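You operate a simulated robot arm through the tools that you are given. There is no shell and no other tool.

You run a simulated robot arm. Do the job below in one go: nothing can be reset, and whatever is moved stays where it is left.

## Task
Put the small yellow tray on the top of the wall shelf away on the top of the patch table. Then put one of the job cards from the top of the packing table on the low shelf of the white cabinet. Then take the blue brush and put it on the top of the white cabinet. Then close the drawer of the packing table. Then put the small brown paper roll on the top of the blue table away on the top of the white cabinet. Then close the mesh door of the core rack. Then take the standing card marked "J250" from the top of the plate table and leave it on the rewind end of the roller rack of tower a. Then take the glue can on the top of the sorting table and put it away on the front of the wash table. Keep to this order. Set down upright: small brown paper roll, standing card, glue can.

Only the result counts: the job must be done as asked and must still hold three seconds after the hand-in. Knocking over, shifting, dropping, spilling or breaking anything else fails it.

## Robot
A 5-joint arm with a fingered hand on a trunk, on a base that moves. Base frame: it is fixed to the floor where the robot stands at the start and does not move with it; the origin is under the middle of the robot, x ahead of it, y to its left, z up. Lengths are in mm, angles in degrees, forces in N, time in s.
With the tool pointing down near the work surface it reaches from about 280 to 580 mm from the robot's upright axis, wherever it stands. Its first joint turns from -115.0 to 115.0 degrees. Places, roughly: blue brush (6x4x7 cm) [-4000, 2600, 800]; drawer of the packing table [-3500, 2800, 700]; front of the wash table (12x40 cm) [1580, 140, 840]; glue can [-4500, 3250, 750]; job card [-4000, 2500, 750]; low shelf of the white cabinet [-3800, 100, 100]; mesh door of the core rack [3100, 10100, 1000]; rewind end of the roller rack of tower A (13x32 cm [-2900, 6020, 660]; small brown paper roll [-3250, 11250, 1000]; small yellow tray [-3500, -1500, 1000]; standing card [-1750, 3500, 750]; top of the patch table [5400, 6700, 800]; top of the white cabinet [-4000, 100, 1000]. The tool tilts only in the upright plane through the base axis and itself; it spins freely about its own axis. Payload 2.9 kg.
The TCP is the grasp point between the finger pads, 22 mm short of the fingertips. In the tool frame z runs along the fingers and y along their closing line. The gripper opens to 124 mm; its body begins 60 mm behind the TCP. The gripper is a hand of 3 fingers: y runs from the thumb to the fingers, the wrist lies at [0, 0, -218] in the tool frame, and closing takes about 1.5 s.
Orientation is that of the tool frame in the base frame, as a unit quaternion [w, x, y, z]. With the fingers straight down and closing along the base's y, the tool's x points along the base's -x, its y along +y and its z along -z.

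## Interface
- The arm moves only by the tool arm_command. Its argument "series" is a list of rows, each a list of 7 numbers: the shift along the tool's x, y, z in mm, then the turn, a rotation vector about the tool's x, y, z in degrees, then the gripper command, from -1 (fully open) to 1 (shut), values between in proportion. In form: [[tx, ty, tz, wx, wy, wz, claw], ...]. A call has 1 to 20 rows; each row shifts and turns the commanded pose from where the row before left it, along the tool's axes as they then stand. Each row takes 0.2 s and may step no farther than 50 mm and 8.6 degrees from the row before; otherwise, or with a gripper value out of range, the whole call is refused. Where a pose cannot be reached the arm comes as near as it can. A force on the tool above 40 N (or 10 N above the force at the start of the call, whichever is more), or a blocked arm, ends the call early, and 0.2 s more pass. The fingers move at their own pace (about 153 mm/s each) and stop on an object; they squeeze with about 32 N. The grip force told is the motor's: it shows also when the fingers shut on nothing. Time passes only in rows, and 0.2 s behind the last, so rows that do not move let the fingers close. The reply holds the time, the measured pose of the TCP, the force on the tool along the base axes, the opening and the grip force, in the units named above and with some noise, with the torque about the TCP (base axes, N m) and any sound that the robot's microphone picked up.
- Cameras (640 x 400 px; columns grow to the right, rows downward): "scene" is now at [15.8, 120.3, 1671.4]; the picture's right is [-0.24, -0.97, 0.00], its down [-0.66, 0.17, -0.74] and it looks along [0.72, -0.18, -0.68] (base axes); focal length 286 px, centre (320, 200). "wrist" rides on the gripper at [64, -37, -75] in the tool frame; the picture's right is [0.50, 0.87, 0.00], its down [-0.62, 0.36, -0.70] and it looks along [-0.61, 0.35, 0.71] (tool axes); focal length 230 px, centre (320, 200).
- snapshot(camera): a new picture of that camera. It takes no simulated time.
- lift_body(by): slides the trunk up (or, below 0, down) by that many mm; the arm and the scene camera ride with it, the base frame stays. It gives what a move gives, with no picture.
- drive_base(legs): drives the robot by 1 to 6 legs, each [ahead, left, turn to the left] in mm, mm and degrees, along the robot's own axes; the way and the turn of a leg run together, so that a leg with both is an arc; at most 1500 mm and 180 degrees a leg. The arm and the cameras ride along, it lands a little off, and it stops where it bumps. It gives what a move gives.
- preshape(shape): the hand has 3 fingers and takes this shape, open, in about a second: jaw (thumb against the fingers, like two jaws); tri (thumb and two fingers); tip (a fingertip pinch); poke (one finger out to press); point (the index stretched); flat (the hand flat); cup (the hand cupped); fist (a fist). The gripper value then closes the fingers along that shape, each until it touches; the sizes above hold for jaw. It gives what a move gives, with no picture.
- pan_tilt(pan, tilt): turns the head with the scene camera to pan (to the left, within 155 degrees either way) and tilt (down, from -29 to 69), counted from straight ahead of the robot. It gives what a move gives.
- locate(camera, pixels): for up to 12 pixels [column, row] of the newest picture of that camera ("zoom" is the newest enlarged one), the place [x, y, z] in the base frame of the surface seen there, good to about 3 mm, but the place of the scene camera against the robot may be out by one fixed shift of up to 25 mm in any direction. It takes no simulated time.
- inspect(camera, box): a new picture of the part [left, top, right, bottom] of that camera's present view, enlarged. It takes no simulated time.
- hand_in(): hands the job in; it is judged then, once.

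Open the gripper and draw the arm clear of the work before you hand the job in, unless the task says otherwise.

The tools are called after "Request:" as a command line: name --pt "numbers of a row" for each row, then --argument value for the rest, lists and objects as JSON in quotes. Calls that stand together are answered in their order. arm_command: Moves the arm, as the interface text tells. Its arguments: {"type":"object","properties":{"series":{"type":"array","items":{"type":"array","items":{"type":"number"}}}},"required":["series"]} The other tools are called the same way: lift_body (by) moves the trunk up or down; preshape (shape) gives the hand a shape; drive_base (legs) drives the base; pan_tilt (pan, tilt) turns the head that bears the scene camera; snapshot (camera) takes a picture; locate (camera, pixels) gives the place of the surface under pixels of a picture; inspect (camera, box) takes an enlarged picture of a part of a camera's view; hand_in () hands the job in.

At the start:

```text
time_s: 0.0
tool_pos: [364.5, -110.9, 1230.0]
ee_rot: [0.0, 0.001, 1.0, 0.0]
wrist_force: [-0.6, 0.1, -0.1]
ft_torque: [0.01, -0.01, 0.02]
grip_width: 123.9
gripper_force: 0.1
shape: jaw
trunk travel left (down, up): [-750.0, 240.0]
robot x, y, heading: [1.3, -2.9, -0.1]
head pan, tilt (commanded): [-14.1, 42.5]
```

scene: 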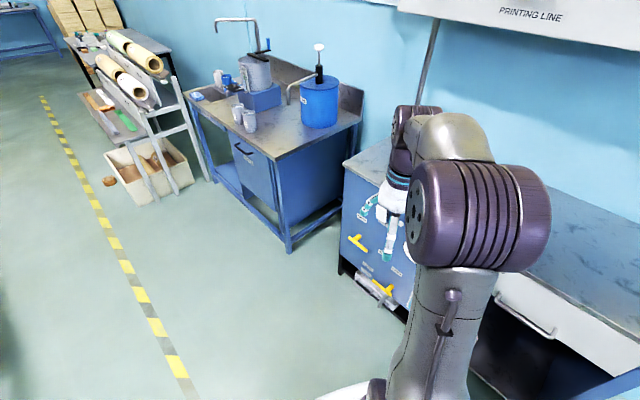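
wrist: 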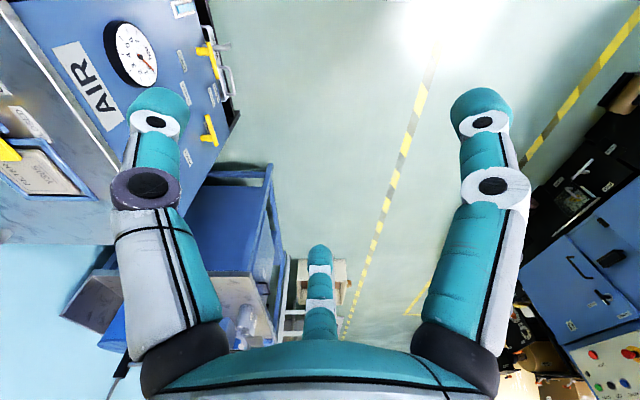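

The scene view shows the robot arm, a wash table ahead and a printing line wall on the right. I start by looking around with the head to map the surroundings.

Request:
pan_tilt --pan 60 --tilt 20

Request:
snapshot --camera "scene"

```text
time_s: 1.5
tool_pos: [364.9, -112.0, 1230.3]
ee_rot: [0.0, 0.0, 1.0, 0.0]
wrist_force: [0.2, -0.3, -0.1]
ft_torque: [0.01, -0.04, -0.02]
grip_width: 123.9
gripper_force: 0.1
shape: jaw
trunk travel left (down, up): [-750.0, 240.0]
robot x, y, heading: [2.5, 0.7, 0.1]
head pan, tilt (commanded): [60.0, 20.0]
```

```text
taken
```

scene: 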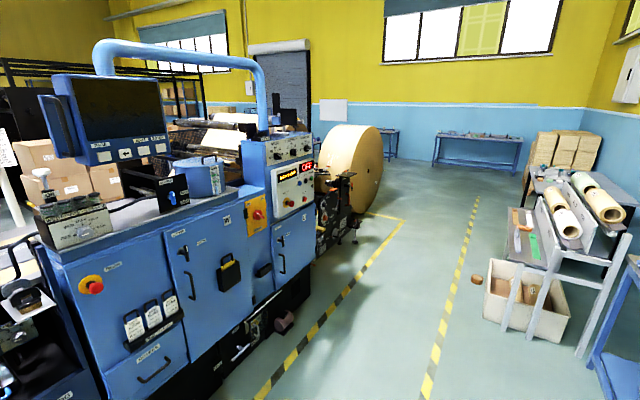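

A printing machine stands to the left with a striped aisle beyond it. I keep panning to see the rest.

Request:
pan_tilt --pan 130 --tilt 20

Request:
snapshot --camera "scene"

Request:
pan_tilt --pan -150 --tilt 20

Request:
snapshot --camera "scene"

Request:
pan_tilt --pan -80 --tilt 20

Request:
snapshot --camera "scene"

Request:
pan_tilt --pan 0 --tilt 20

Request:
snapshot --camera "scene"

```text
time_s: 2.9
tool_pos: [364.7, -111.0, 1229.5]
ee_rot: [0.001, 0.001, 1.0, 0.0]
wrist_force: [0.5, -0.1, -0.3]
ft_torque: [-0.01, -0.01, 0.01]
grip_width: 124.0
gripper_force: 0.0
shape: jaw
trunk travel left (down, up): [-750.0, 240.0]
robot x, y, heading: [-2.5, -1.3, -0.3]
head pan, tilt (commanded): [130.0, 20.0]
```

```text
taken
```

scene: 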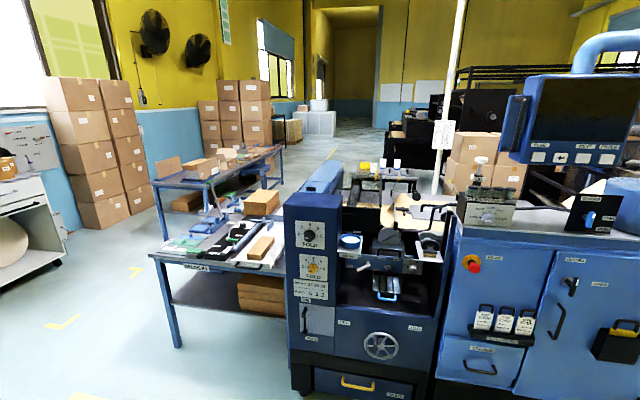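

```text
time_s: 6.7
tool_pos: [364.7, -110.1, 1230.0]
ee_rot: [-0.002, -0.001, 1.0, 0.0]
wrist_force: [-1.2, 0.7, 0.7]
ft_torque: [0.0, 0.01, 0.04]
grip_width: 124.0
gripper_force: 0.0
shape: jaw
trunk travel left (down, up): [-750.0, 240.0]
robot x, y, heading: [2.1, 1.1, -0.0]
head pan, tilt (commanded): [-150.0, 20.0]
```

```text
taken
```

scene: 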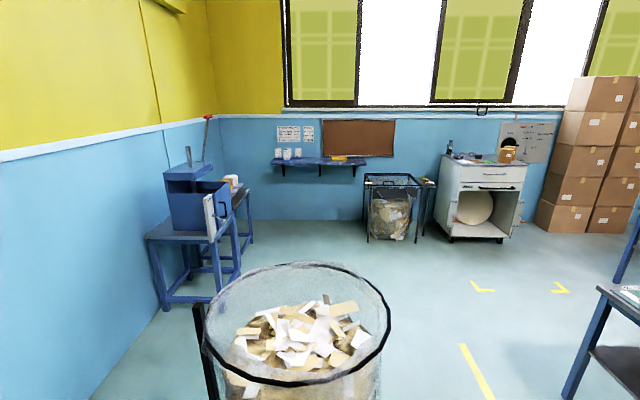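

```text
time_s: 8.1
tool_pos: [365.2, -111.2, 1229.4]
ee_rot: [0.0, 0.0, 1.0, 0.0]
wrist_force: [0.6, -0.9, -0.3]
ft_torque: [-0.03, 0.0, 0.01]
grip_width: 123.7
gripper_force: 0.1
shape: jaw
trunk travel left (down, up): [-750.0, 240.0]
robot x, y, heading: [-2.1, -1.6, 0.1]
head pan, tilt (commanded): [-80.0, 20.0]
```

```text
taken
```

scene: 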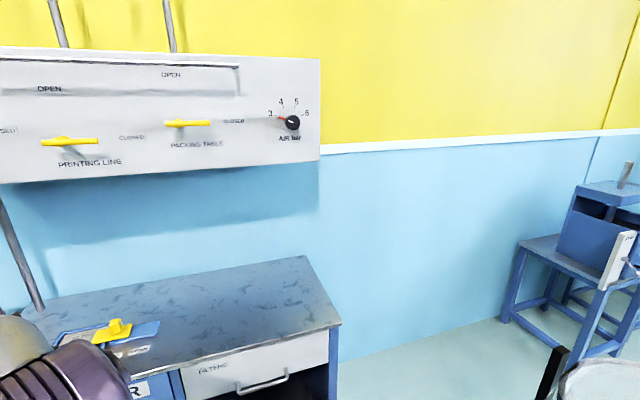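

```text
time_s: 9.7
tool_pos: [365.5, -110.9, 1229.5]
ee_rot: [0.0, 0.0, 1.0, 0.001]
wrist_force: [0.5, 0.4, -1.0]
ft_torque: [0.0, 0.01, 0.01]
grip_width: 123.7
gripper_force: 0.1
shape: jaw
trunk travel left (down, up): [-750.0, 240.0]
robot x, y, heading: [-3.2, -0.3, 0.1]
head pan, tilt (commanded): [0.0, 20.0]
```

```text
taken
```

scene: 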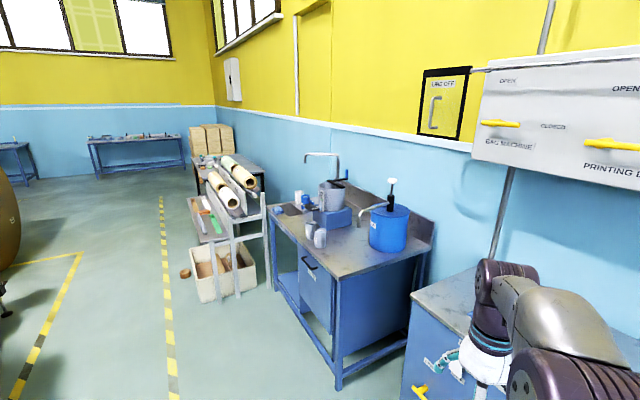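

The pan -150 view showed the wall shelf with a yellow tray, the white cabinet and a waste drum. I look that way again and locate the main obstacles.

Request:
pan_tilt --pan -150 --tilt 20

Request:
snapshot --camera "scene"

Request:
locate --camera "scene" --pixels '[[345, 158], [290, 163], [320, 166], [203, 345], [385, 320], [290, 268], [400, 190], [440, 238], [507, 240], [470, 163], [390, 240], [160, 300]]'

Request:
inspect --camera "scene" --box '[260, 120, 420, 220]'

Request:
inspect --camera "scene" --box '[400, 130, 560, 250]'

```text
time_s: 12.0
tool_pos: [365.0, -111.5, 1230.2]
ee_rot: [0.0, 0.001, 1.0, -0.001]
wrist_force: [-0.1, -0.9, 0.3]
ft_torque: [0.02, 0.0, 0.01]
grip_width: 123.9
gripper_force: 0.0
shape: jaw
trunk travel left (down, up): [-750.0, 240.0]
robot x, y, heading: [1.2, 1.2, -0.1]
head pan, tilt (commanded): [-150.0, 20.0]
```

```text
taken
```

scene: 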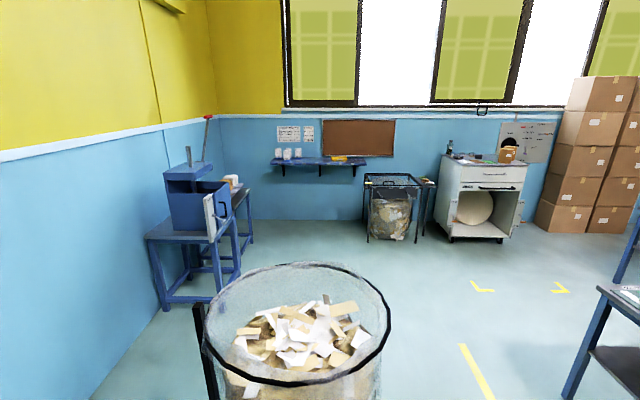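

```text
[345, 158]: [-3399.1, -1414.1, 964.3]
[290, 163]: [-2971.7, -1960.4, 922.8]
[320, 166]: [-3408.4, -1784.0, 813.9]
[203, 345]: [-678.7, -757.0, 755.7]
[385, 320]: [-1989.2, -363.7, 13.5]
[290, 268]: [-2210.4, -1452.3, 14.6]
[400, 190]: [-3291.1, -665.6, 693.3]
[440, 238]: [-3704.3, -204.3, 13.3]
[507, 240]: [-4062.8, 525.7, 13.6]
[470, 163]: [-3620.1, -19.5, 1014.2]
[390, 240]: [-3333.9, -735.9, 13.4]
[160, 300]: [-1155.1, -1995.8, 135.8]
```

```text
4.00 times, centred on (340, 170) of scene
```

zoom: 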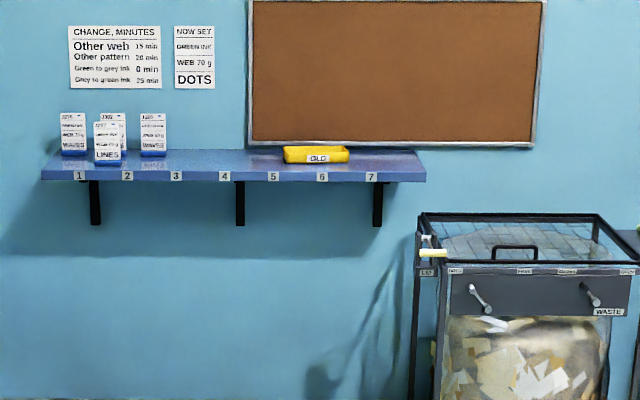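

```text
3.33 times, centred on (480, 190) of scene
```

zoom: 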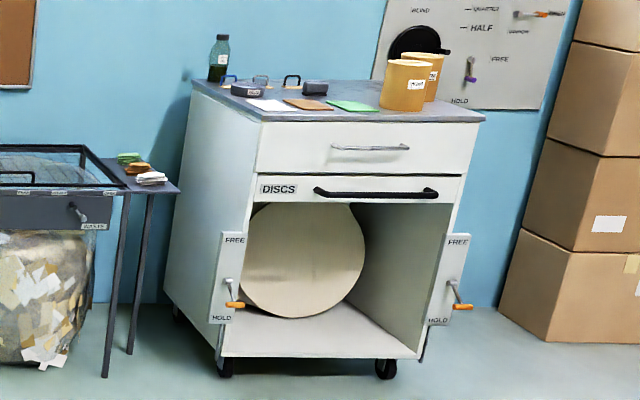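

The tray labelled "OLD" is on the shelf at about [-3399, -1414]; floor reads z≈13.5 so the scene camera is biased about +13 mm in z. Next I view the packing/sorting tables area in detail.

Request:
pan_tilt --pan 135 --tilt 20

Request:
snapshot --camera "scene"

Request:
inspect --camera "scene" --box '[160, 120, 320, 220]'

Request:
inspect --camera "scene" --box '[360, 130, 520, 230]'

```text
time_s: 15.9
tool_pos: [365.1, -110.3, 1228.7]
ee_rot: [0.0, 0.0, 1.0, 0.0]
wrist_force: [0.0, 0.1, 0.1]
ft_torque: [-0.01, 0.0, 0.02]
grip_width: 124.2
gripper_force: 0.0
shape: jaw
trunk travel left (down, up): [-750.0, 240.0]
robot x, y, heading: [0.3, -0.9, -0.1]
head pan, tilt (commanded): [135.0, 20.0]
```

```text
taken
```

scene: 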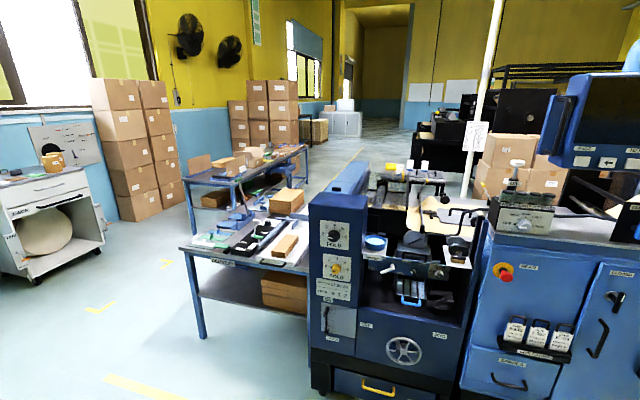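

```text
4.00 times, centred on (240, 170) of scene
```

zoom: 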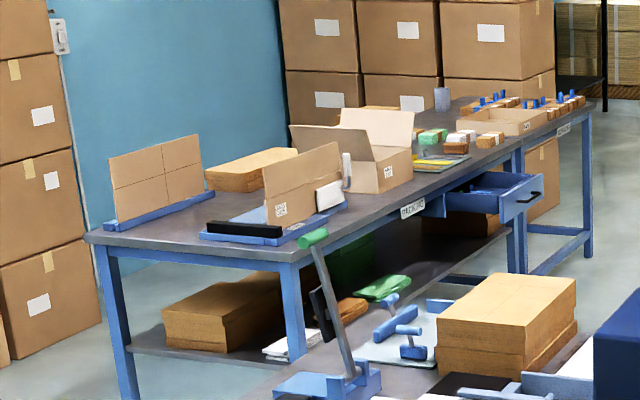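

```text
4.00 times, centred on (440, 180) of scene
```

zoom: 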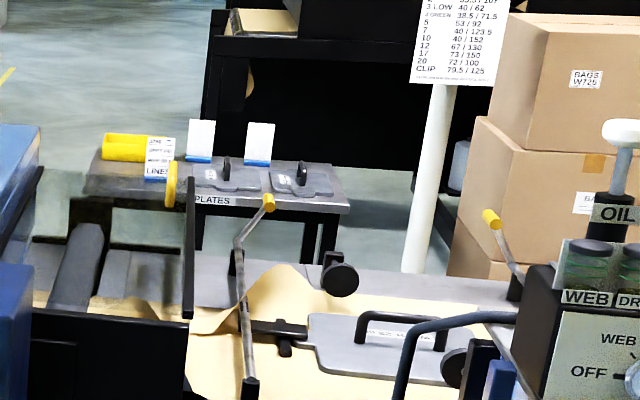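

The packing table with its open drawer, and the plate table with standing cards, are visible. I locate table corners and floor points to make a map.

Request:
locate --camera "scene" --pixels '[[203, 336], [306, 362], [182, 182], [237, 185], [305, 147], [195, 233], [285, 165], [355, 155], [270, 143], [420, 168], [445, 180], [385, 190]]'

Request:
snapshot --camera "scene"

Request:
locate --camera "scene" --pixels '[[440, 383], [340, 260], [180, 245], [235, 268], [480, 180], [455, 385], [80, 270], [120, 385], [330, 165], [350, 140], [300, 130], [405, 140]]'

```text
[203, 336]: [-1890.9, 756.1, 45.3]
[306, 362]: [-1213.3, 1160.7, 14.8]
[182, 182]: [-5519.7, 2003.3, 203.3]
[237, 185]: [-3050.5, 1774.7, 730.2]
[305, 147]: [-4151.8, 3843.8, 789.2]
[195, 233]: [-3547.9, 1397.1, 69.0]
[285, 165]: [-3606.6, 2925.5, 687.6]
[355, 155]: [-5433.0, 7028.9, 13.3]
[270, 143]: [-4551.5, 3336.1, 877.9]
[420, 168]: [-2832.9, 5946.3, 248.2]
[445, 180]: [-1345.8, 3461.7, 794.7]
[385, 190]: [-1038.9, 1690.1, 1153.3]
```

```text
taken
```

scene: 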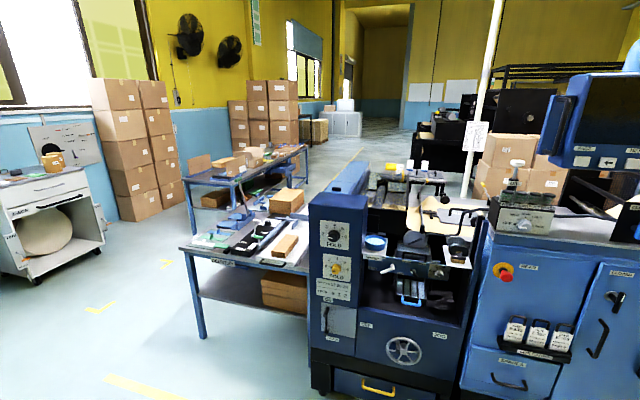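

```text
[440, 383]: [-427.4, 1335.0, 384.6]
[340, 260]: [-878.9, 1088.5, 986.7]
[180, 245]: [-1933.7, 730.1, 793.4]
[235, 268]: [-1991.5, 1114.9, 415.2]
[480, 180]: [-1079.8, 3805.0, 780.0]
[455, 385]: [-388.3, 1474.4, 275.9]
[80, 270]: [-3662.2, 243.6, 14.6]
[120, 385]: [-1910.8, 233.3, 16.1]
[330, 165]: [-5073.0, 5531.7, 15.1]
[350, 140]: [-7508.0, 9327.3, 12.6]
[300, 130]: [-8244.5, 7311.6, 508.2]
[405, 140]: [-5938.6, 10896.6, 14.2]
```

The room is rotated in the base frame. I look back at the drum and shelf side to measure the drum's rim and bin corners before driving.

Request:
pan_tilt --pan -150 --tilt 30

Request:
snapshot --camera "scene"

```text
time_s: 19.9
tool_pos: [364.8, -110.9, 1230.2]
ee_rot: [-0.001, 0.0, 1.0, 0.001]
wrist_force: [-0.3, -0.1, -0.4]
ft_torque: [-0.01, -0.01, 0.02]
grip_width: 123.9
gripper_force: 0.0
shape: jaw
trunk travel left (down, up): [-750.0, 240.0]
robot x, y, heading: [2.6, 0.2, -0.1]
head pan, tilt (commanded): [-150.0, 30.0]
```

```text
taken
```

scene: 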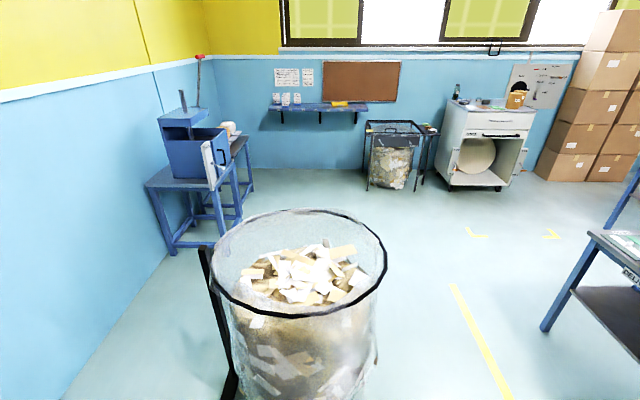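

Request:
locate --camera "scene" --pixels '[[213, 280], [384, 265], [270, 313], [300, 211], [375, 350], [202, 250], [545, 330], [590, 235], [240, 215], [175, 250], [368, 190], [415, 188]]'

Request:
locate --camera "scene" --pixels '[[275, 105], [360, 106], [345, 103], [250, 192], [450, 190], [505, 192], [528, 182], [420, 130], [366, 122], [487, 136], [460, 290], [515, 395]]'

```text
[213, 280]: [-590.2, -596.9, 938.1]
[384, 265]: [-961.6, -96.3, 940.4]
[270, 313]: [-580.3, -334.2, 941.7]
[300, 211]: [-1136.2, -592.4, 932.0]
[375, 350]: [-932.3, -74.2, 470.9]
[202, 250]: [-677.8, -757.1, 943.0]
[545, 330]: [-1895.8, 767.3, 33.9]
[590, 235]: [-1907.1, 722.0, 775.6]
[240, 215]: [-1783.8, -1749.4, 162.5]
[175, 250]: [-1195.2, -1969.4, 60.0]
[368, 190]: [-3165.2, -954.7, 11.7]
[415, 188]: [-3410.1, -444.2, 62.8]
```

```text
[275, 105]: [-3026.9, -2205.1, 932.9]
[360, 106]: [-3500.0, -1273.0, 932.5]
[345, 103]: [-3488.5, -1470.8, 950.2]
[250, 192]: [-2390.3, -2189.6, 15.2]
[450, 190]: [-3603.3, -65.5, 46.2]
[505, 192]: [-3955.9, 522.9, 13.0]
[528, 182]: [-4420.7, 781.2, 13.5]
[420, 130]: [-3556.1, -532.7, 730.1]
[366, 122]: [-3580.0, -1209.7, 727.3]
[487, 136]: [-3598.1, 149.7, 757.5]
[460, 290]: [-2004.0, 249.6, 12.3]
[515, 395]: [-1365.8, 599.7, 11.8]
```

The drum is centred near [-870, -405] with radius about 310, and the table corner is at [-1907, 722]. I drive around between them to [-2000, 100] and turn to face the shelf wall.

Request:
drive_base --legs '[[-900, 480, 0], [-1100, -380, 0], [0, 0, -152.5]]'

Request:
pan_tilt --pan 0 --tilt 25

Request:
snapshot --camera "scene"

```text
time_s: 37.0
tool_pos: [-2384.1, -12.8, 1228.8]
ee_rot: [0.001, 0.968, 0.252, 0.0]
wrist_force: [0.4, 0.5, 0.6]
ft_torque: [0.03, 0.0, -0.02]
grip_width: 124.0
gripper_force: 0.1
shape: jaw
trunk travel left (down, up): [-750.0, 240.0]
robot x, y, heading: [-2009.8, 68.6, -150.5]
head pan, tilt (commanded): [-150.0, 30.0]
```

```text
time_s: 39.3
tool_pos: [-2383.6, -12.0, 1229.0]
ee_rot: [0.0, 0.968, 0.252, -0.001]
wrist_force: [0.1, 0.3, -1.1]
ft_torque: [0.0, -0.02, -0.04]
grip_width: 123.6
gripper_force: 0.0
shape: jaw
trunk travel left (down, up): [-750.0, 240.0]
robot x, y, heading: [-2012.5, 69.9, -150.8]
head pan, tilt (commanded): [0.0, 25.0]
```

```text
taken
```

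scene: 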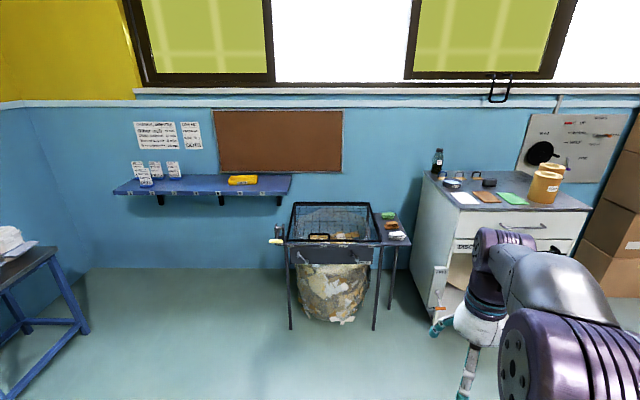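

Now facing the wall; tray at (243,180), waste bin in front centre, cabinet at right. I locate the tray, shelf edges, bin and nearby obstacles.

Request:
locate --camera "scene" --pixels '[[243, 180], [230, 181], [256, 180], [115, 192], [290, 192], [276, 180], [291, 328], [375, 328], [290, 242], [275, 240], [92, 330], [60, 250]]'

Request:
inspect --camera "scene" --box '[180, 150, 320, 240]'

Request:
locate --camera "zoom" --pixels '[[222, 120], [290, 115], [350, 120], [225, 155], [350, 150], [290, 152], [400, 140], [430, 400], [220, 180], [500, 190]]'

```text
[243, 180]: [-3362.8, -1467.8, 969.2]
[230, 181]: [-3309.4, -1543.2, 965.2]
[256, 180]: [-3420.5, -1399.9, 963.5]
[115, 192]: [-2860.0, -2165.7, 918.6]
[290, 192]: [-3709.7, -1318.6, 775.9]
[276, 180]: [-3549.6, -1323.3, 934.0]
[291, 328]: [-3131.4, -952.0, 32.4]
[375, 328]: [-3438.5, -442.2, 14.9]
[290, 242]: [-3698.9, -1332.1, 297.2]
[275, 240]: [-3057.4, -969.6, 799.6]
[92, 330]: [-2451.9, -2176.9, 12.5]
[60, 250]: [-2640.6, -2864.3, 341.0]
```

```text
4.44 times, centred on (250, 195) of scene
```

zoom: 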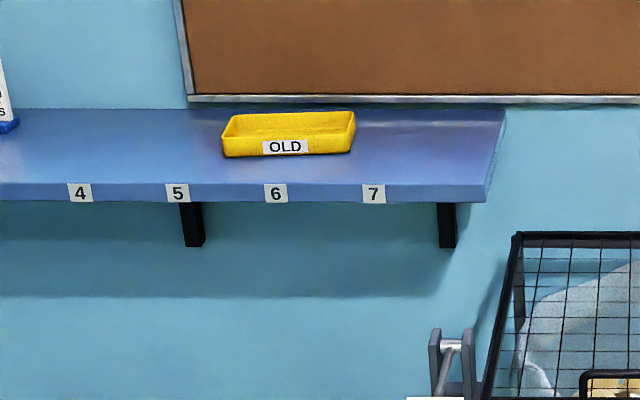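

```text
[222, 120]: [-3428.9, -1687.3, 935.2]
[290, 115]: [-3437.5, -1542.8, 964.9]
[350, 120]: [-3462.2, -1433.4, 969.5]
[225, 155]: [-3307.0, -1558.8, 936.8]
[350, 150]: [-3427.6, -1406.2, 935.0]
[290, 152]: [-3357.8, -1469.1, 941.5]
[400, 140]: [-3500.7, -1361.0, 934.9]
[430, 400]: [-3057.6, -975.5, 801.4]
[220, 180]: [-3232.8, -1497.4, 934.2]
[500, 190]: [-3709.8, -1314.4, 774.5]
```

The tray is about 195x110x32 mm with its front wall near [-3368, -1482]; the bin has a lever sticking out at [-3057, -970]. I drive leftwards first, then ahead to stand about 490 mm from the tray.

Request:
drive_base --legs '[[600, 891, 0], [880, 0, 0]]'

Request:
pan_tilt --pan 15 --tilt 50

Request:
snapshot --camera "scene"

Request:
snapshot --camera "wrist"

```text
time_s: 49.0
tool_pos: [-3251.4, -1487.8, 1229.2]
ee_rot: [0.0, 0.97, 0.243, 0.0]
wrist_force: [0.0, -0.3, 0.0]
ft_torque: [-0.02, -0.03, 0.0]
grip_width: 123.8
gripper_force: 0.0
shape: jaw
trunk travel left (down, up): [-750.0, 240.0]
robot x, y, heading: [-2877.4, -1415.2, -152.2]
head pan, tilt (commanded): [0.0, 25.0]
```

```text
time_s: 49.9
tool_pos: [-3252.2, -1487.4, 1230.5]
ee_rot: [0.0, 0.97, 0.243, 0.0]
wrist_force: [-0.1, 1.3, 0.3]
ft_torque: [-0.02, -0.01, 0.04]
grip_width: 123.6
gripper_force: 0.0
shape: jaw
trunk travel left (down, up): [-750.0, 240.0]
robot x, y, heading: [-2878.9, -1415.0, -151.7]
head pan, tilt (commanded): [15.0, 50.0]
```

```text
taken
```

scene: 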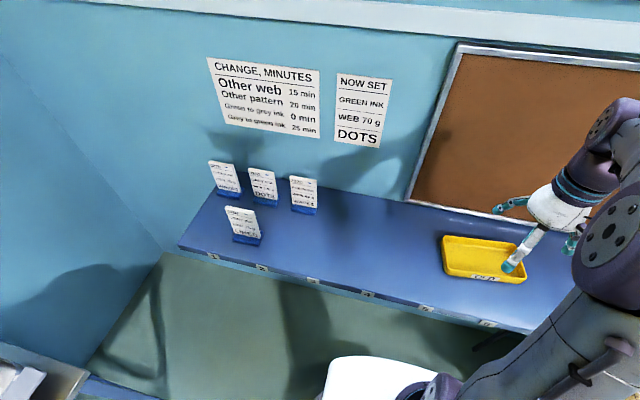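

```text
taken
```

wrist: 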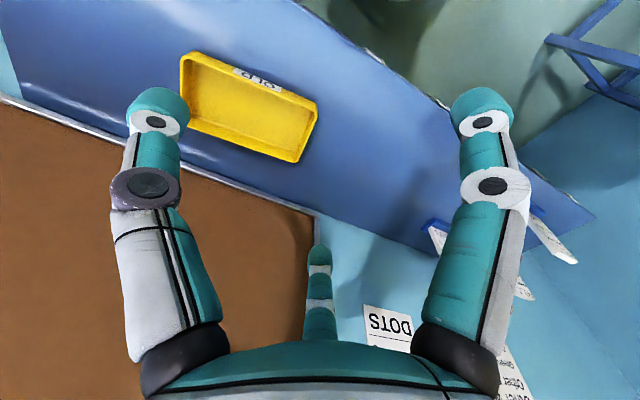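

The tray sits near (240,105) in the wrist view. I locate its rims with the wrist camera for an accurate position.

Request:
inspect --camera "wrist" --box '[160, 30, 340, 180]'

Request:
locate --camera "wrist" --pixels '[[183, 56], [313, 100], [297, 158], [193, 125], [250, 76], [245, 90], [240, 110], [232, 70], [285, 88], [400, 150], [280, 50], [330, 100]]'

Request:
locate --camera "scene" --pixels '[[443, 238], [525, 283], [447, 272], [480, 240], [485, 262], [400, 260]]'

```text
2.67 times, centred on (250, 105) of wrist
```

zoom: 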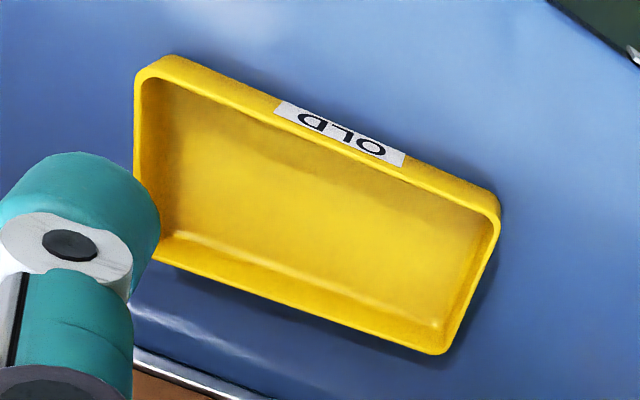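

```text
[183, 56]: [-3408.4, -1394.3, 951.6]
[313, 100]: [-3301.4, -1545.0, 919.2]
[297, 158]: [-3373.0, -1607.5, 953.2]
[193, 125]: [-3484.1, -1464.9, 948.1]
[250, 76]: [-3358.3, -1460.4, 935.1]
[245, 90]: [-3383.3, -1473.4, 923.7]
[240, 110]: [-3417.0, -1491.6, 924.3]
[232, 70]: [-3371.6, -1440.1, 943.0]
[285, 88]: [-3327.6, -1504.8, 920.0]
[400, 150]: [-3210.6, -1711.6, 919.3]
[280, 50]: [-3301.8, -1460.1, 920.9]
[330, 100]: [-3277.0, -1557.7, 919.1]
```

```text
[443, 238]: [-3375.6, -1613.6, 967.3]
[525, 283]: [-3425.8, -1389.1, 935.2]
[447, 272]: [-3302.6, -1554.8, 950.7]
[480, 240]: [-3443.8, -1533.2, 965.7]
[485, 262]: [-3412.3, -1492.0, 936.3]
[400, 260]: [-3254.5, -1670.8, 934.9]
```

Tray rim is at z≈953, shelf top at z≈919.5, front wall midpoint ≈[-3358, -1468]. I spin the hand about 82° so it closes across the front long wall, with a partly closed opening, and lower the trunk 200 mm.

Request:
arm_command --pt "0 0 0 0 0 8.19 -0.1" --pt "0 0 0 0 0 8.19 -0.1" --pt "0 0 0 0 0 8.19 -0.1" --pt "0 0 0 0 0 8.19 -0.1" --pt "0 0 0 0 0 8.19 -0.1" --pt "0 0 0 0 0 8.19 -0.1" --pt "0 0 0 0 0 8.19 -0.1" --pt "0 0 0 0 0 8.19 -0.1" --pt "0 0 0 0 0 8.19 -0.1" --pt "0 0 0 0 0 8.19 -0.1" --pt "-38 37 0 0 0 0 -0.1" --pt "-39 37 0 0 0 0 -0.1" --pt "0 0 0 0 0 0 -0.1"

Request:
lift_body --by -200

Request:
snapshot --camera "wrist"

Request:
snapshot --camera "scene"

```text
refused: row 11 steps farther than a row can; nothing moved
```

```text
time_s: 52.1
tool_pos: [-3251.9, -1487.2, 1029.3]
ee_rot: [0.0, 0.97, 0.243, 0.0]
wrist_force: [-0.3, -0.2, -0.6]
ft_torque: [0.0, 0.02, 0.01]
grip_width: 124.0
gripper_force: 0.0
shape: jaw
trunk travel left (down, up): [-550.0, 440.0]
robot x, y, heading: [-2878.8, -1414.0, -151.9]
head pan, tilt (commanded): [15.0, 50.0]
```

```text
taken
```

wrist: 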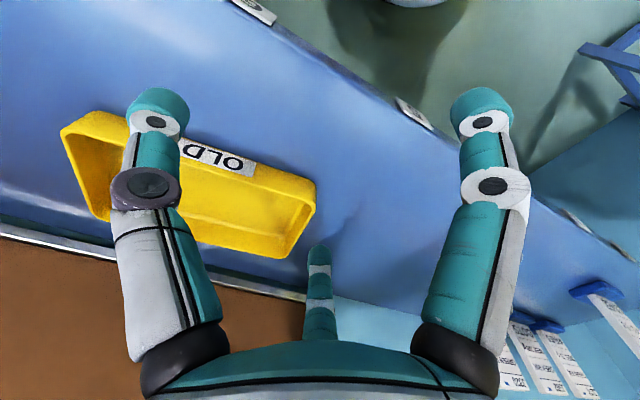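

```text
taken
```

scene: 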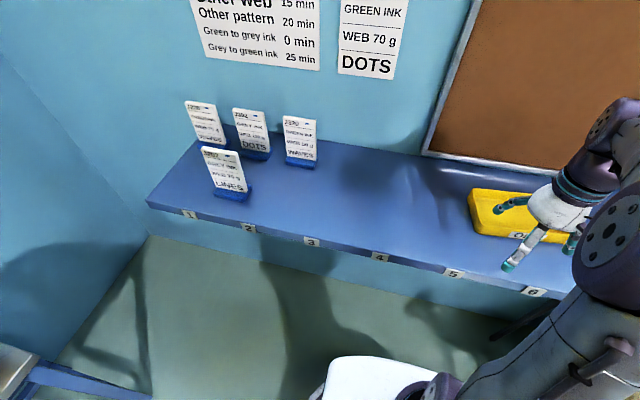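

The move was refused (one row was 53 mm), the trunk is down by 200 and fingertips are at z≈1007, clear of the rim. I redo the spin and shift with smaller steps.

Request:
arm_command --pt "0 0 0 0 0 8.19 -0.1" --pt "0 0 0 0 0 8.19 -0.1" --pt "0 0 0 0 0 8.19 -0.1" --pt "0 0 0 0 0 8.19 -0.1" --pt "0 0 0 0 0 8.19 -0.1" --pt "0 0 0 0 0 8.19 -0.1" --pt "0 0 0 0 0 8.19 -0.1" --pt "0 0 0 0 0 8.19 -0.1" --pt "0 0 0 0 0 8.19 -0.1" --pt "0 0 0 0 0 8.19 -0.1" --pt "-26 25 0 0 0 0 -0.1" --pt "-26 25 0 0 0 0 -0.1" --pt "-26 24 0 0 0 0 -0.1" --pt "0 0 0 0 0 0 -0.1"

Request:
snapshot --camera "wrist"

Request:
snapshot --camera "scene"

```text
time_s: 55.1
tool_pos: [-3356.1, -1469.8, 1030.2]
ee_rot: [0.0, 0.892, -0.453, 0.0]
wrist_force: [-0.4, -0.3, -0.4]
ft_torque: [0.0, 0.0, 0.03]
grip_width: 68.6
gripper_force: 0.1
shape: jaw
trunk travel left (down, up): [-550.0, 440.0]
robot x, y, heading: [-2877.0, -1409.2, -152.0]
head pan, tilt (commanded): [15.0, 50.0]
```

```text
taken
```

wrist: 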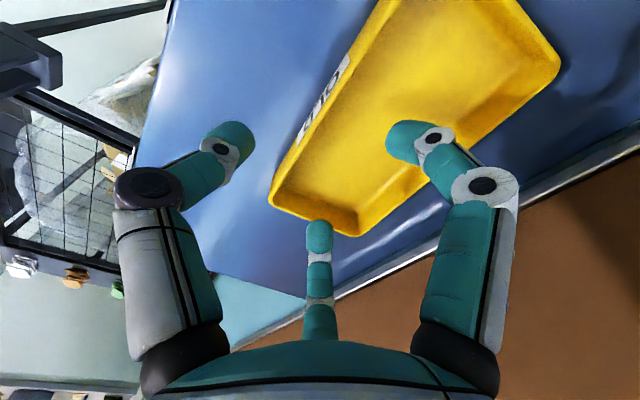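

```text
taken
```

scene: 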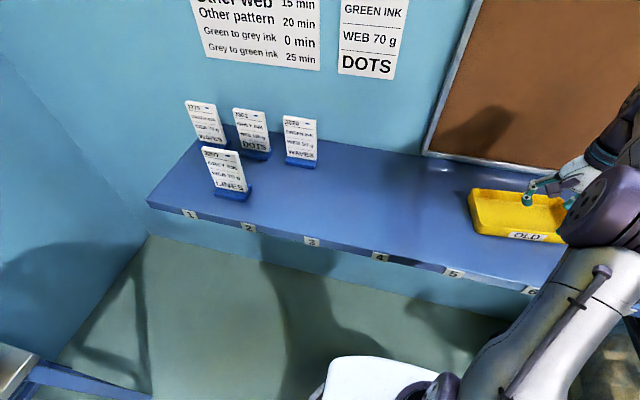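

Thumb (at 230,140) is outside, the fingers are toward the inside of the tray, but the middle finger at (320,235) appears near the tray's end corner. I locate fingertip and tray rim points to check.

Request:
locate --camera "wrist" --pixels '[[225, 128], [410, 130], [320, 228], [272, 200], [345, 230], [300, 150], [335, 90], [370, 30], [555, 55], [290, 185], [420, 170], [350, 130]]'

Request:
inspect --camera "wrist" --box '[180, 20, 460, 260]'

```text
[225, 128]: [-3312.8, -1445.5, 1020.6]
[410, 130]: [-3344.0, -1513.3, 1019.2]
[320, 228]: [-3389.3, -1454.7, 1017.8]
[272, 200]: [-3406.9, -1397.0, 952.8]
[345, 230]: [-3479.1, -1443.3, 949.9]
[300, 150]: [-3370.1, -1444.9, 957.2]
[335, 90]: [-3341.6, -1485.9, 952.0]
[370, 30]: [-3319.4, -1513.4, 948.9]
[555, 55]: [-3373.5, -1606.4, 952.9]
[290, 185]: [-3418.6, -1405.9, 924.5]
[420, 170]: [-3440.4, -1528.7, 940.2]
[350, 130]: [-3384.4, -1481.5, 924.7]
```

```text
1.67 times, centred on (320, 140) of wrist
```

zoom: 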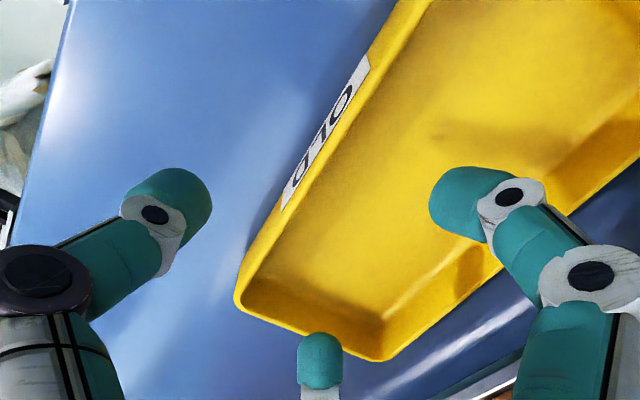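

The wall line passes within ~2 mm of the TCP, with thumb outside and both fingers inside. I descend 77 mm to z≈953 and close on the wall.

Request:
arm_command --pt "0 0 26 0 0 0 -0.1" --pt "0 0 26 0 0 0 -0.1" --pt "0 0 25 0 0 0 -0.1" --pt "0 0 0 0 0 0 -0.1"

Request:
snapshot --camera "wrist"

```text
time_s: 56.1
tool_pos: [-3356.4, -1467.7, 954.9]
ee_rot: [-0.001, 0.892, -0.452, 0.0]
wrist_force: [0.2, -0.4, 0.0]
ft_torque: [-0.01, -0.03, 0.02]
grip_width: 68.6
gripper_force: 0.1
shape: jaw
trunk travel left (down, up): [-550.0, 440.0]
robot x, y, heading: [-2877.0, -1413.8, -151.9]
head pan, tilt (commanded): [15.0, 50.0]
```

```text
taken
```

wrist: 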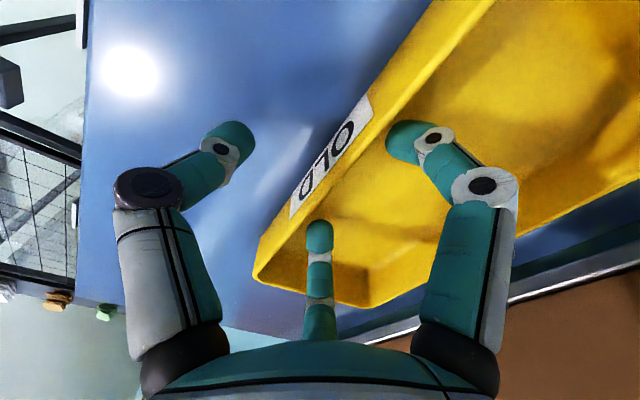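

Both fingers are inside close to the wall and the thumb further outside; I shift 8 mm inward to centre and then close the hand.

Request:
arm_command --pt "0 8 0 0 0 0 -0.1" --pt "0 0 0 0 0 0 0.3" --pt "0 0 0 0 0 0 0.6" --pt "0 0 0 0 0 0 1" --pt "0 0 0 0 0 0 1" --pt "0 0 0 0 0 0 1" --pt "0 0 0 0 0 0 1" --pt "0 0 0 0 0 0 1" --pt "0 0 0 0 0 0 1"

Request:
snapshot --camera "wrist"

```text
time_s: 58.1
tool_pos: [-3364.0, -1473.4, 953.7]
ee_rot: [0.0, 0.892, -0.453, 0.001]
wrist_force: [-0.2, 0.7, -0.3]
ft_torque: [-0.05, 0.1, -0.01]
grip_width: 0.3
gripper_force: 32.2
shape: jaw
trunk travel left (down, up): [-550.0, 440.0]
robot x, y, heading: [-2878.6, -1415.9, -151.9]
head pan, tilt (commanded): [15.0, 50.0]
```

```text
taken
```

wrist: 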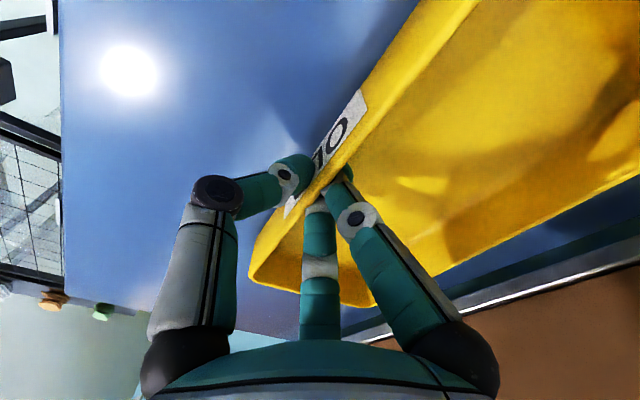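

The wall appears pinched between thumb and fingers. I lift slowly and check whether the tray comes along.

Request:
arm_command --pt "0 0 -10 0 0 0 1" --pt "0 0 -15 0 0 0 1" --pt "0 0 -20 0 0 0 1" --pt "0 0 -20 0 0 0 1" --pt "0 0 0 0 0 0 1"

Request:
snapshot --camera "wrist"

Request:
pan_tilt --pan -5 --tilt 50

Request:
snapshot --camera "scene"

```text
time_s: 59.3
tool_pos: [-3365.6, -1473.6, 1017.8]
ee_rot: [0.0, 0.892, -0.452, 0.0]
wrist_force: [0.3, -0.2, -1.9]
ft_torque: [0.02, -0.02, -0.01]
grip_width: 0.1
gripper_force: 32.0
shape: jaw
trunk travel left (down, up): [-550.0, 440.0]
robot x, y, heading: [-2877.3, -1416.8, -151.8]
head pan, tilt (commanded): [15.0, 50.0]
```

```text
taken
```

wrist: 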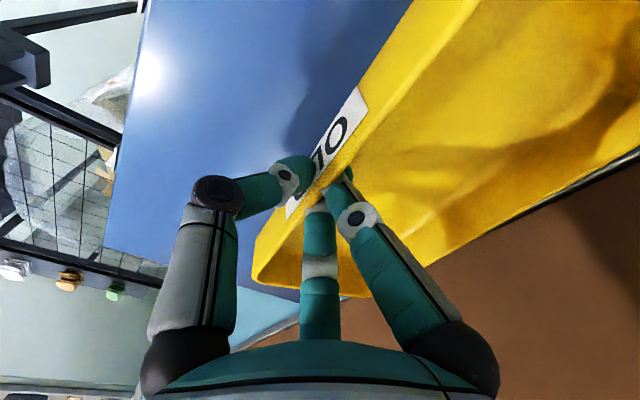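

```text
time_s: 60.1
tool_pos: [-3364.6, -1473.7, 1018.7]
ee_rot: [0.001, 0.892, -0.452, -0.001]
wrist_force: [0.8, -0.5, -2.0]
ft_torque: [0.07, -0.04, 0.03]
grip_width: 0.0
gripper_force: 32.2
shape: jaw
trunk travel left (down, up): [-550.0, 440.0]
robot x, y, heading: [-2877.2, -1414.1, -152.0]
head pan, tilt (commanded): [-5.0, 50.0]
```

```text
taken
```

scene: 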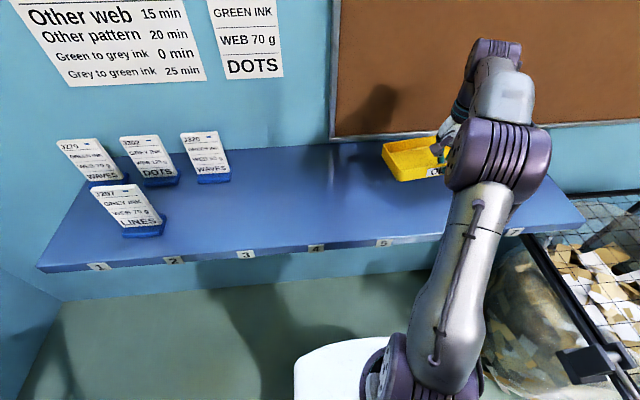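

The tray is lifted (about 2 N). I raise the trunk and draw the arm in before backing away the same way I came.

Request:
lift_body --by 200

Request:
drive_base --legs '[[-900, 0, 0], [-580, -800, 0]]'

Request:
snapshot --camera "wrist"

```text
time_s: 62.3
tool_pos: [-3364.9, -1472.1, 1217.5]
ee_rot: [-0.001, 0.892, -0.453, 0.0]
wrist_force: [0.2, -0.3, -1.4]
ft_torque: [0.04, -0.06, 0.03]
grip_width: 0.2
gripper_force: 32.3
shape: jaw
trunk travel left (down, up): [-750.0, 240.0]
robot x, y, heading: [-2880.4, -1413.1, -151.8]
head pan, tilt (commanded): [-5.0, 50.0]
```

```text
time_s: 71.8
tool_pos: [-2480.1, -69.7, 1217.5]
ee_rot: [0.0, 0.902, -0.433, 0.0]
wrist_force: [0.4, -0.7, -1.9]
ft_torque: [0.04, -0.08, 0.0]
grip_width: 0.0
gripper_force: 32.2
shape: jaw
trunk travel left (down, up): [-750.0, 240.0]
robot x, y, heading: [-1996.1, 10.9, -149.6]
head pan, tilt (commanded): [-5.0, 50.0]
```

```text
taken
```

wrist: 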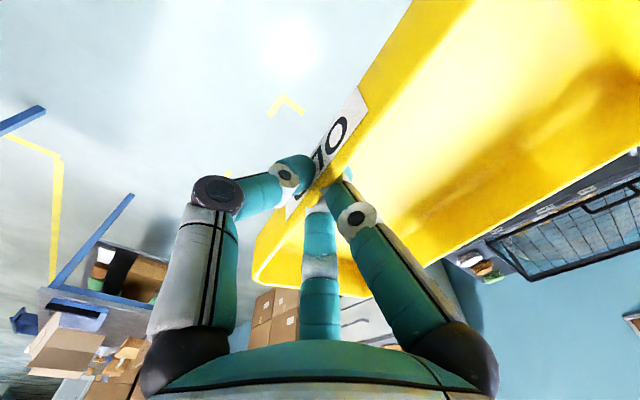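

Still holding the tray. From here I look toward the packing/plate tables and the rear of the hall to map routes for later.

Request:
pan_tilt --pan -80 --tilt 25

Request:
snapshot --camera "scene"

Request:
locate --camera "scene" --pixels '[[100, 300], [200, 300], [300, 300], [400, 300], [500, 300], [100, 220], [200, 220], [300, 220], [400, 200], [500, 200], [350, 180], [450, 180]]'

Request:
pan_tilt --pan -130 --tilt 25

Request:
snapshot --camera "scene"

```text
time_s: 73.3
tool_pos: [-2480.1, -70.4, 1217.5]
ee_rot: [0.0, 0.902, -0.432, 0.0]
wrist_force: [-0.3, -0.2, -2.1]
ft_torque: [0.06, -0.05, -0.01]
grip_width: 0.2
gripper_force: 31.8
shape: jaw
trunk travel left (down, up): [-750.0, 240.0]
robot x, y, heading: [-1993.0, 12.7, -149.3]
head pan, tilt (commanded): [-80.0, 25.0]
```

```text
taken
```

scene: 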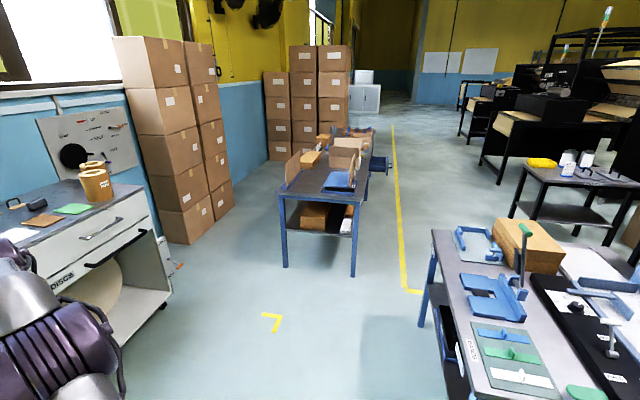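

```text
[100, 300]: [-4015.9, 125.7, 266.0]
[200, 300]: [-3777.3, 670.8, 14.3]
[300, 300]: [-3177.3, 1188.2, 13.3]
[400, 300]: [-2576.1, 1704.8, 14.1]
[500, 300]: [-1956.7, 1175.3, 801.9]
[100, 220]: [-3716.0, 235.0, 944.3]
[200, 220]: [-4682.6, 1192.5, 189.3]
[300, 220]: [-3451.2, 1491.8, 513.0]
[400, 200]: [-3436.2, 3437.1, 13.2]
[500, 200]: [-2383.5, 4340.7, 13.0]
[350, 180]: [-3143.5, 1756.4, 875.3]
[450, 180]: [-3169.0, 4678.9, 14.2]
```

```text
time_s: 74.5
tool_pos: [-2480.4, -70.0, 1217.8]
ee_rot: [0.0, 0.902, -0.432, 0.0]
wrist_force: [-0.3, 0.3, -1.2]
ft_torque: [0.06, -0.07, -0.02]
grip_width: 0.0
gripper_force: 32.1
shape: jaw
trunk travel left (down, up): [-750.0, 240.0]
robot x, y, heading: [-1998.8, 14.7, -149.2]
head pan, tilt (commanded): [-130.0, 25.0]
```

```text
taken
```

scene: 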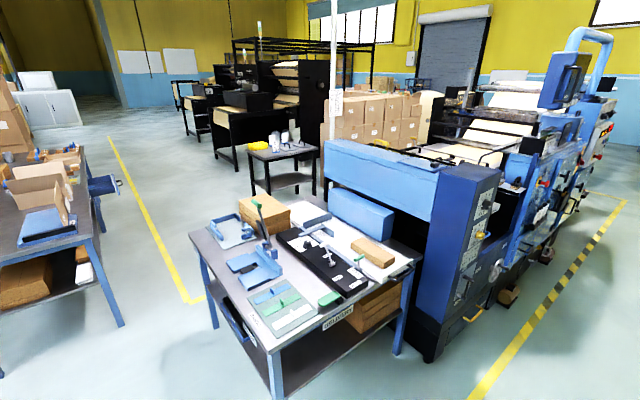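

The corridor layout is clear now: the front aisle runs along the machine line at roughly 27.5° in base axes. I drive backwards along the front aisle past the drum, then look ahead.

Request:
drive_base --legs '[[-1390, 231, 0], [-1000, 55, 0]]'

Request:
pan_tilt --pan -155 --tilt 20

Request:
snapshot --camera "scene"

Request:
pan_tilt --pan 155 --tilt 20

Request:
snapshot --camera "scene"

```text
time_s: 86.3
tool_pos: [-268.0, 903.9, 1218.7]
ee_rot: [0.0, 0.906, -0.423, 0.0]
wrist_force: [0.5, -0.3, -1.7]
ft_torque: [0.07, -0.1, -0.01]
grip_width: 0.0
gripper_force: 32.0
shape: jaw
trunk travel left (down, up): [-750.0, 240.0]
robot x, y, heading: [213.1, 994.7, -148.4]
head pan, tilt (commanded): [-130.0, 25.0]
```

```text
time_s: 87.2
tool_pos: [-267.9, 905.2, 1217.6]
ee_rot: [0.0, 0.906, -0.422, -0.001]
wrist_force: [-0.5, 0.0, -1.7]
ft_torque: [0.05, -0.07, 0.01]
grip_width: 0.0
gripper_force: 32.4
shape: jaw
trunk travel left (down, up): [-750.0, 240.0]
robot x, y, heading: [210.6, 998.6, -148.1]
head pan, tilt (commanded): [-154.7, 20.0]
```

```text
taken
```

scene: 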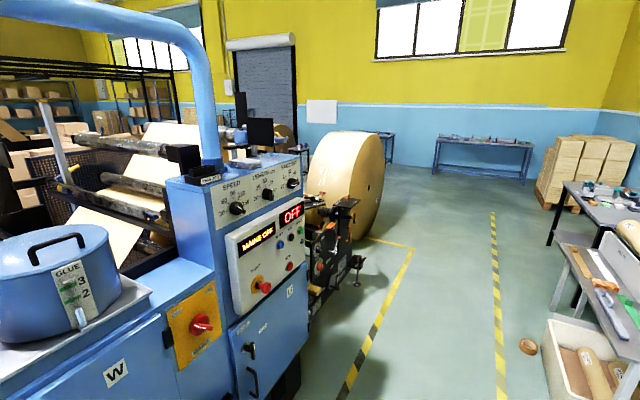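

```text
time_s: 91.4
tool_pos: [-268.9, 905.2, 1217.4]
ee_rot: [-0.001, 0.906, -0.423, 0.001]
wrist_force: [0.4, 0.7, -2.1]
ft_torque: [0.09, -0.08, 0.02]
grip_width: 0.1
gripper_force: 32.1
shape: jaw
trunk travel left (down, up): [-750.0, 240.0]
robot x, y, heading: [217.0, 995.5, -148.6]
head pan, tilt (commanded): [154.7, 20.0]
```

```text
taken
```

scene: 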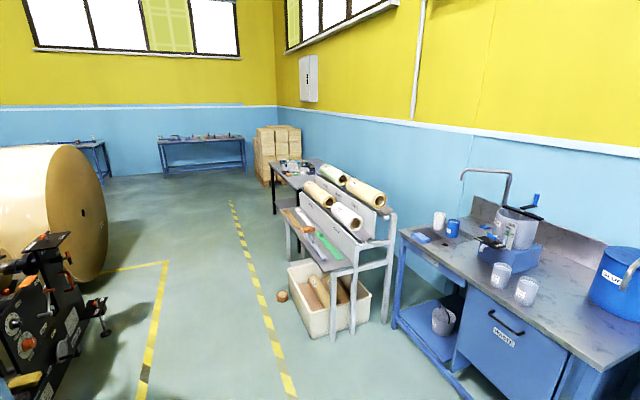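

The aisle between the stripes is clear; a small object lies on the floor at (282,296) by the crate. I locate stripe and obstacle points.

Request:
locate --camera "scene" --pixels '[[140, 390], [165, 263], [290, 390], [233, 203], [282, 296], [300, 330], [105, 330], [90, 280], [165, 173], [245, 168], [100, 178], [258, 178]]'

Request:
inspect --camera "scene" --box '[60, 110, 260, 220]'

```text
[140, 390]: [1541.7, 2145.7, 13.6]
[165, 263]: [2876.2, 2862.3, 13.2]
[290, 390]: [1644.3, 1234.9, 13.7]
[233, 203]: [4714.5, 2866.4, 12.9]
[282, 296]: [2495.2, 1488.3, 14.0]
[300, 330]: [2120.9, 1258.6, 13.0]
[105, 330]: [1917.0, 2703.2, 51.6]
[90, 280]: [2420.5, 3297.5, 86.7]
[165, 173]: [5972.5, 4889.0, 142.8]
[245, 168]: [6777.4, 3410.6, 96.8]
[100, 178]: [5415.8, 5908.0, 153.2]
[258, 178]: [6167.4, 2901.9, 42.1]
```

```text
3.20 times, centred on (160, 165) of scene
```

zoom: 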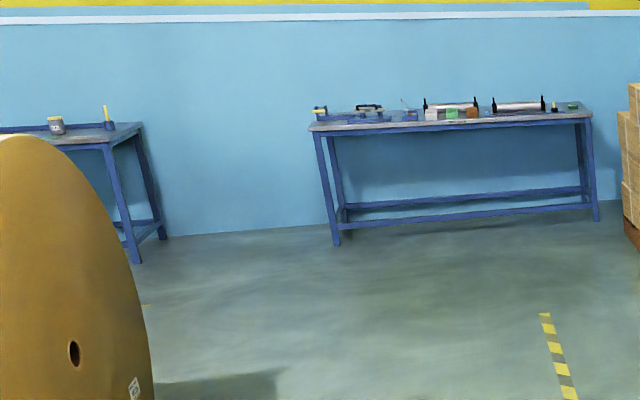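

The aisle runs between stripes at lateral offsets ≈350 and ≈1200 (room axes); I'm at ≈786. I straighten the heading and drive back along the aisle in three legs.

Request:
drive_base --legs '[[0, 0, -4.1], [-1400, 0, 0], [-1400, 0, 0], [-1400, 0, 0]]'

Request:
snapshot --camera "scene"

```text
time_s: 111.9
tool_pos: [3380.3, 2953.9, 1218.3]
ee_rot: [0.0, 0.896, -0.445, 0.0]
wrist_force: [-0.4, 0.0, -2.1]
ft_torque: [0.03, -0.06, 0.0]
grip_width: 0.2
gripper_force: 32.1
shape: jaw
trunk travel left (down, up): [-750.0, 240.0]
robot x, y, heading: [3867.8, 3023.5, -150.9]
head pan, tilt (commanded): [154.7, 20.0]
```

```text
taken
```

scene: 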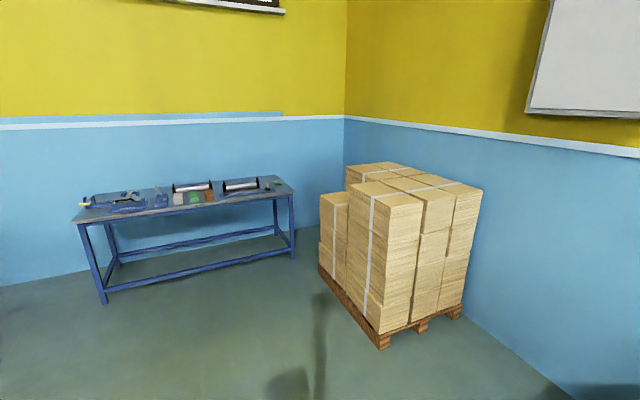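

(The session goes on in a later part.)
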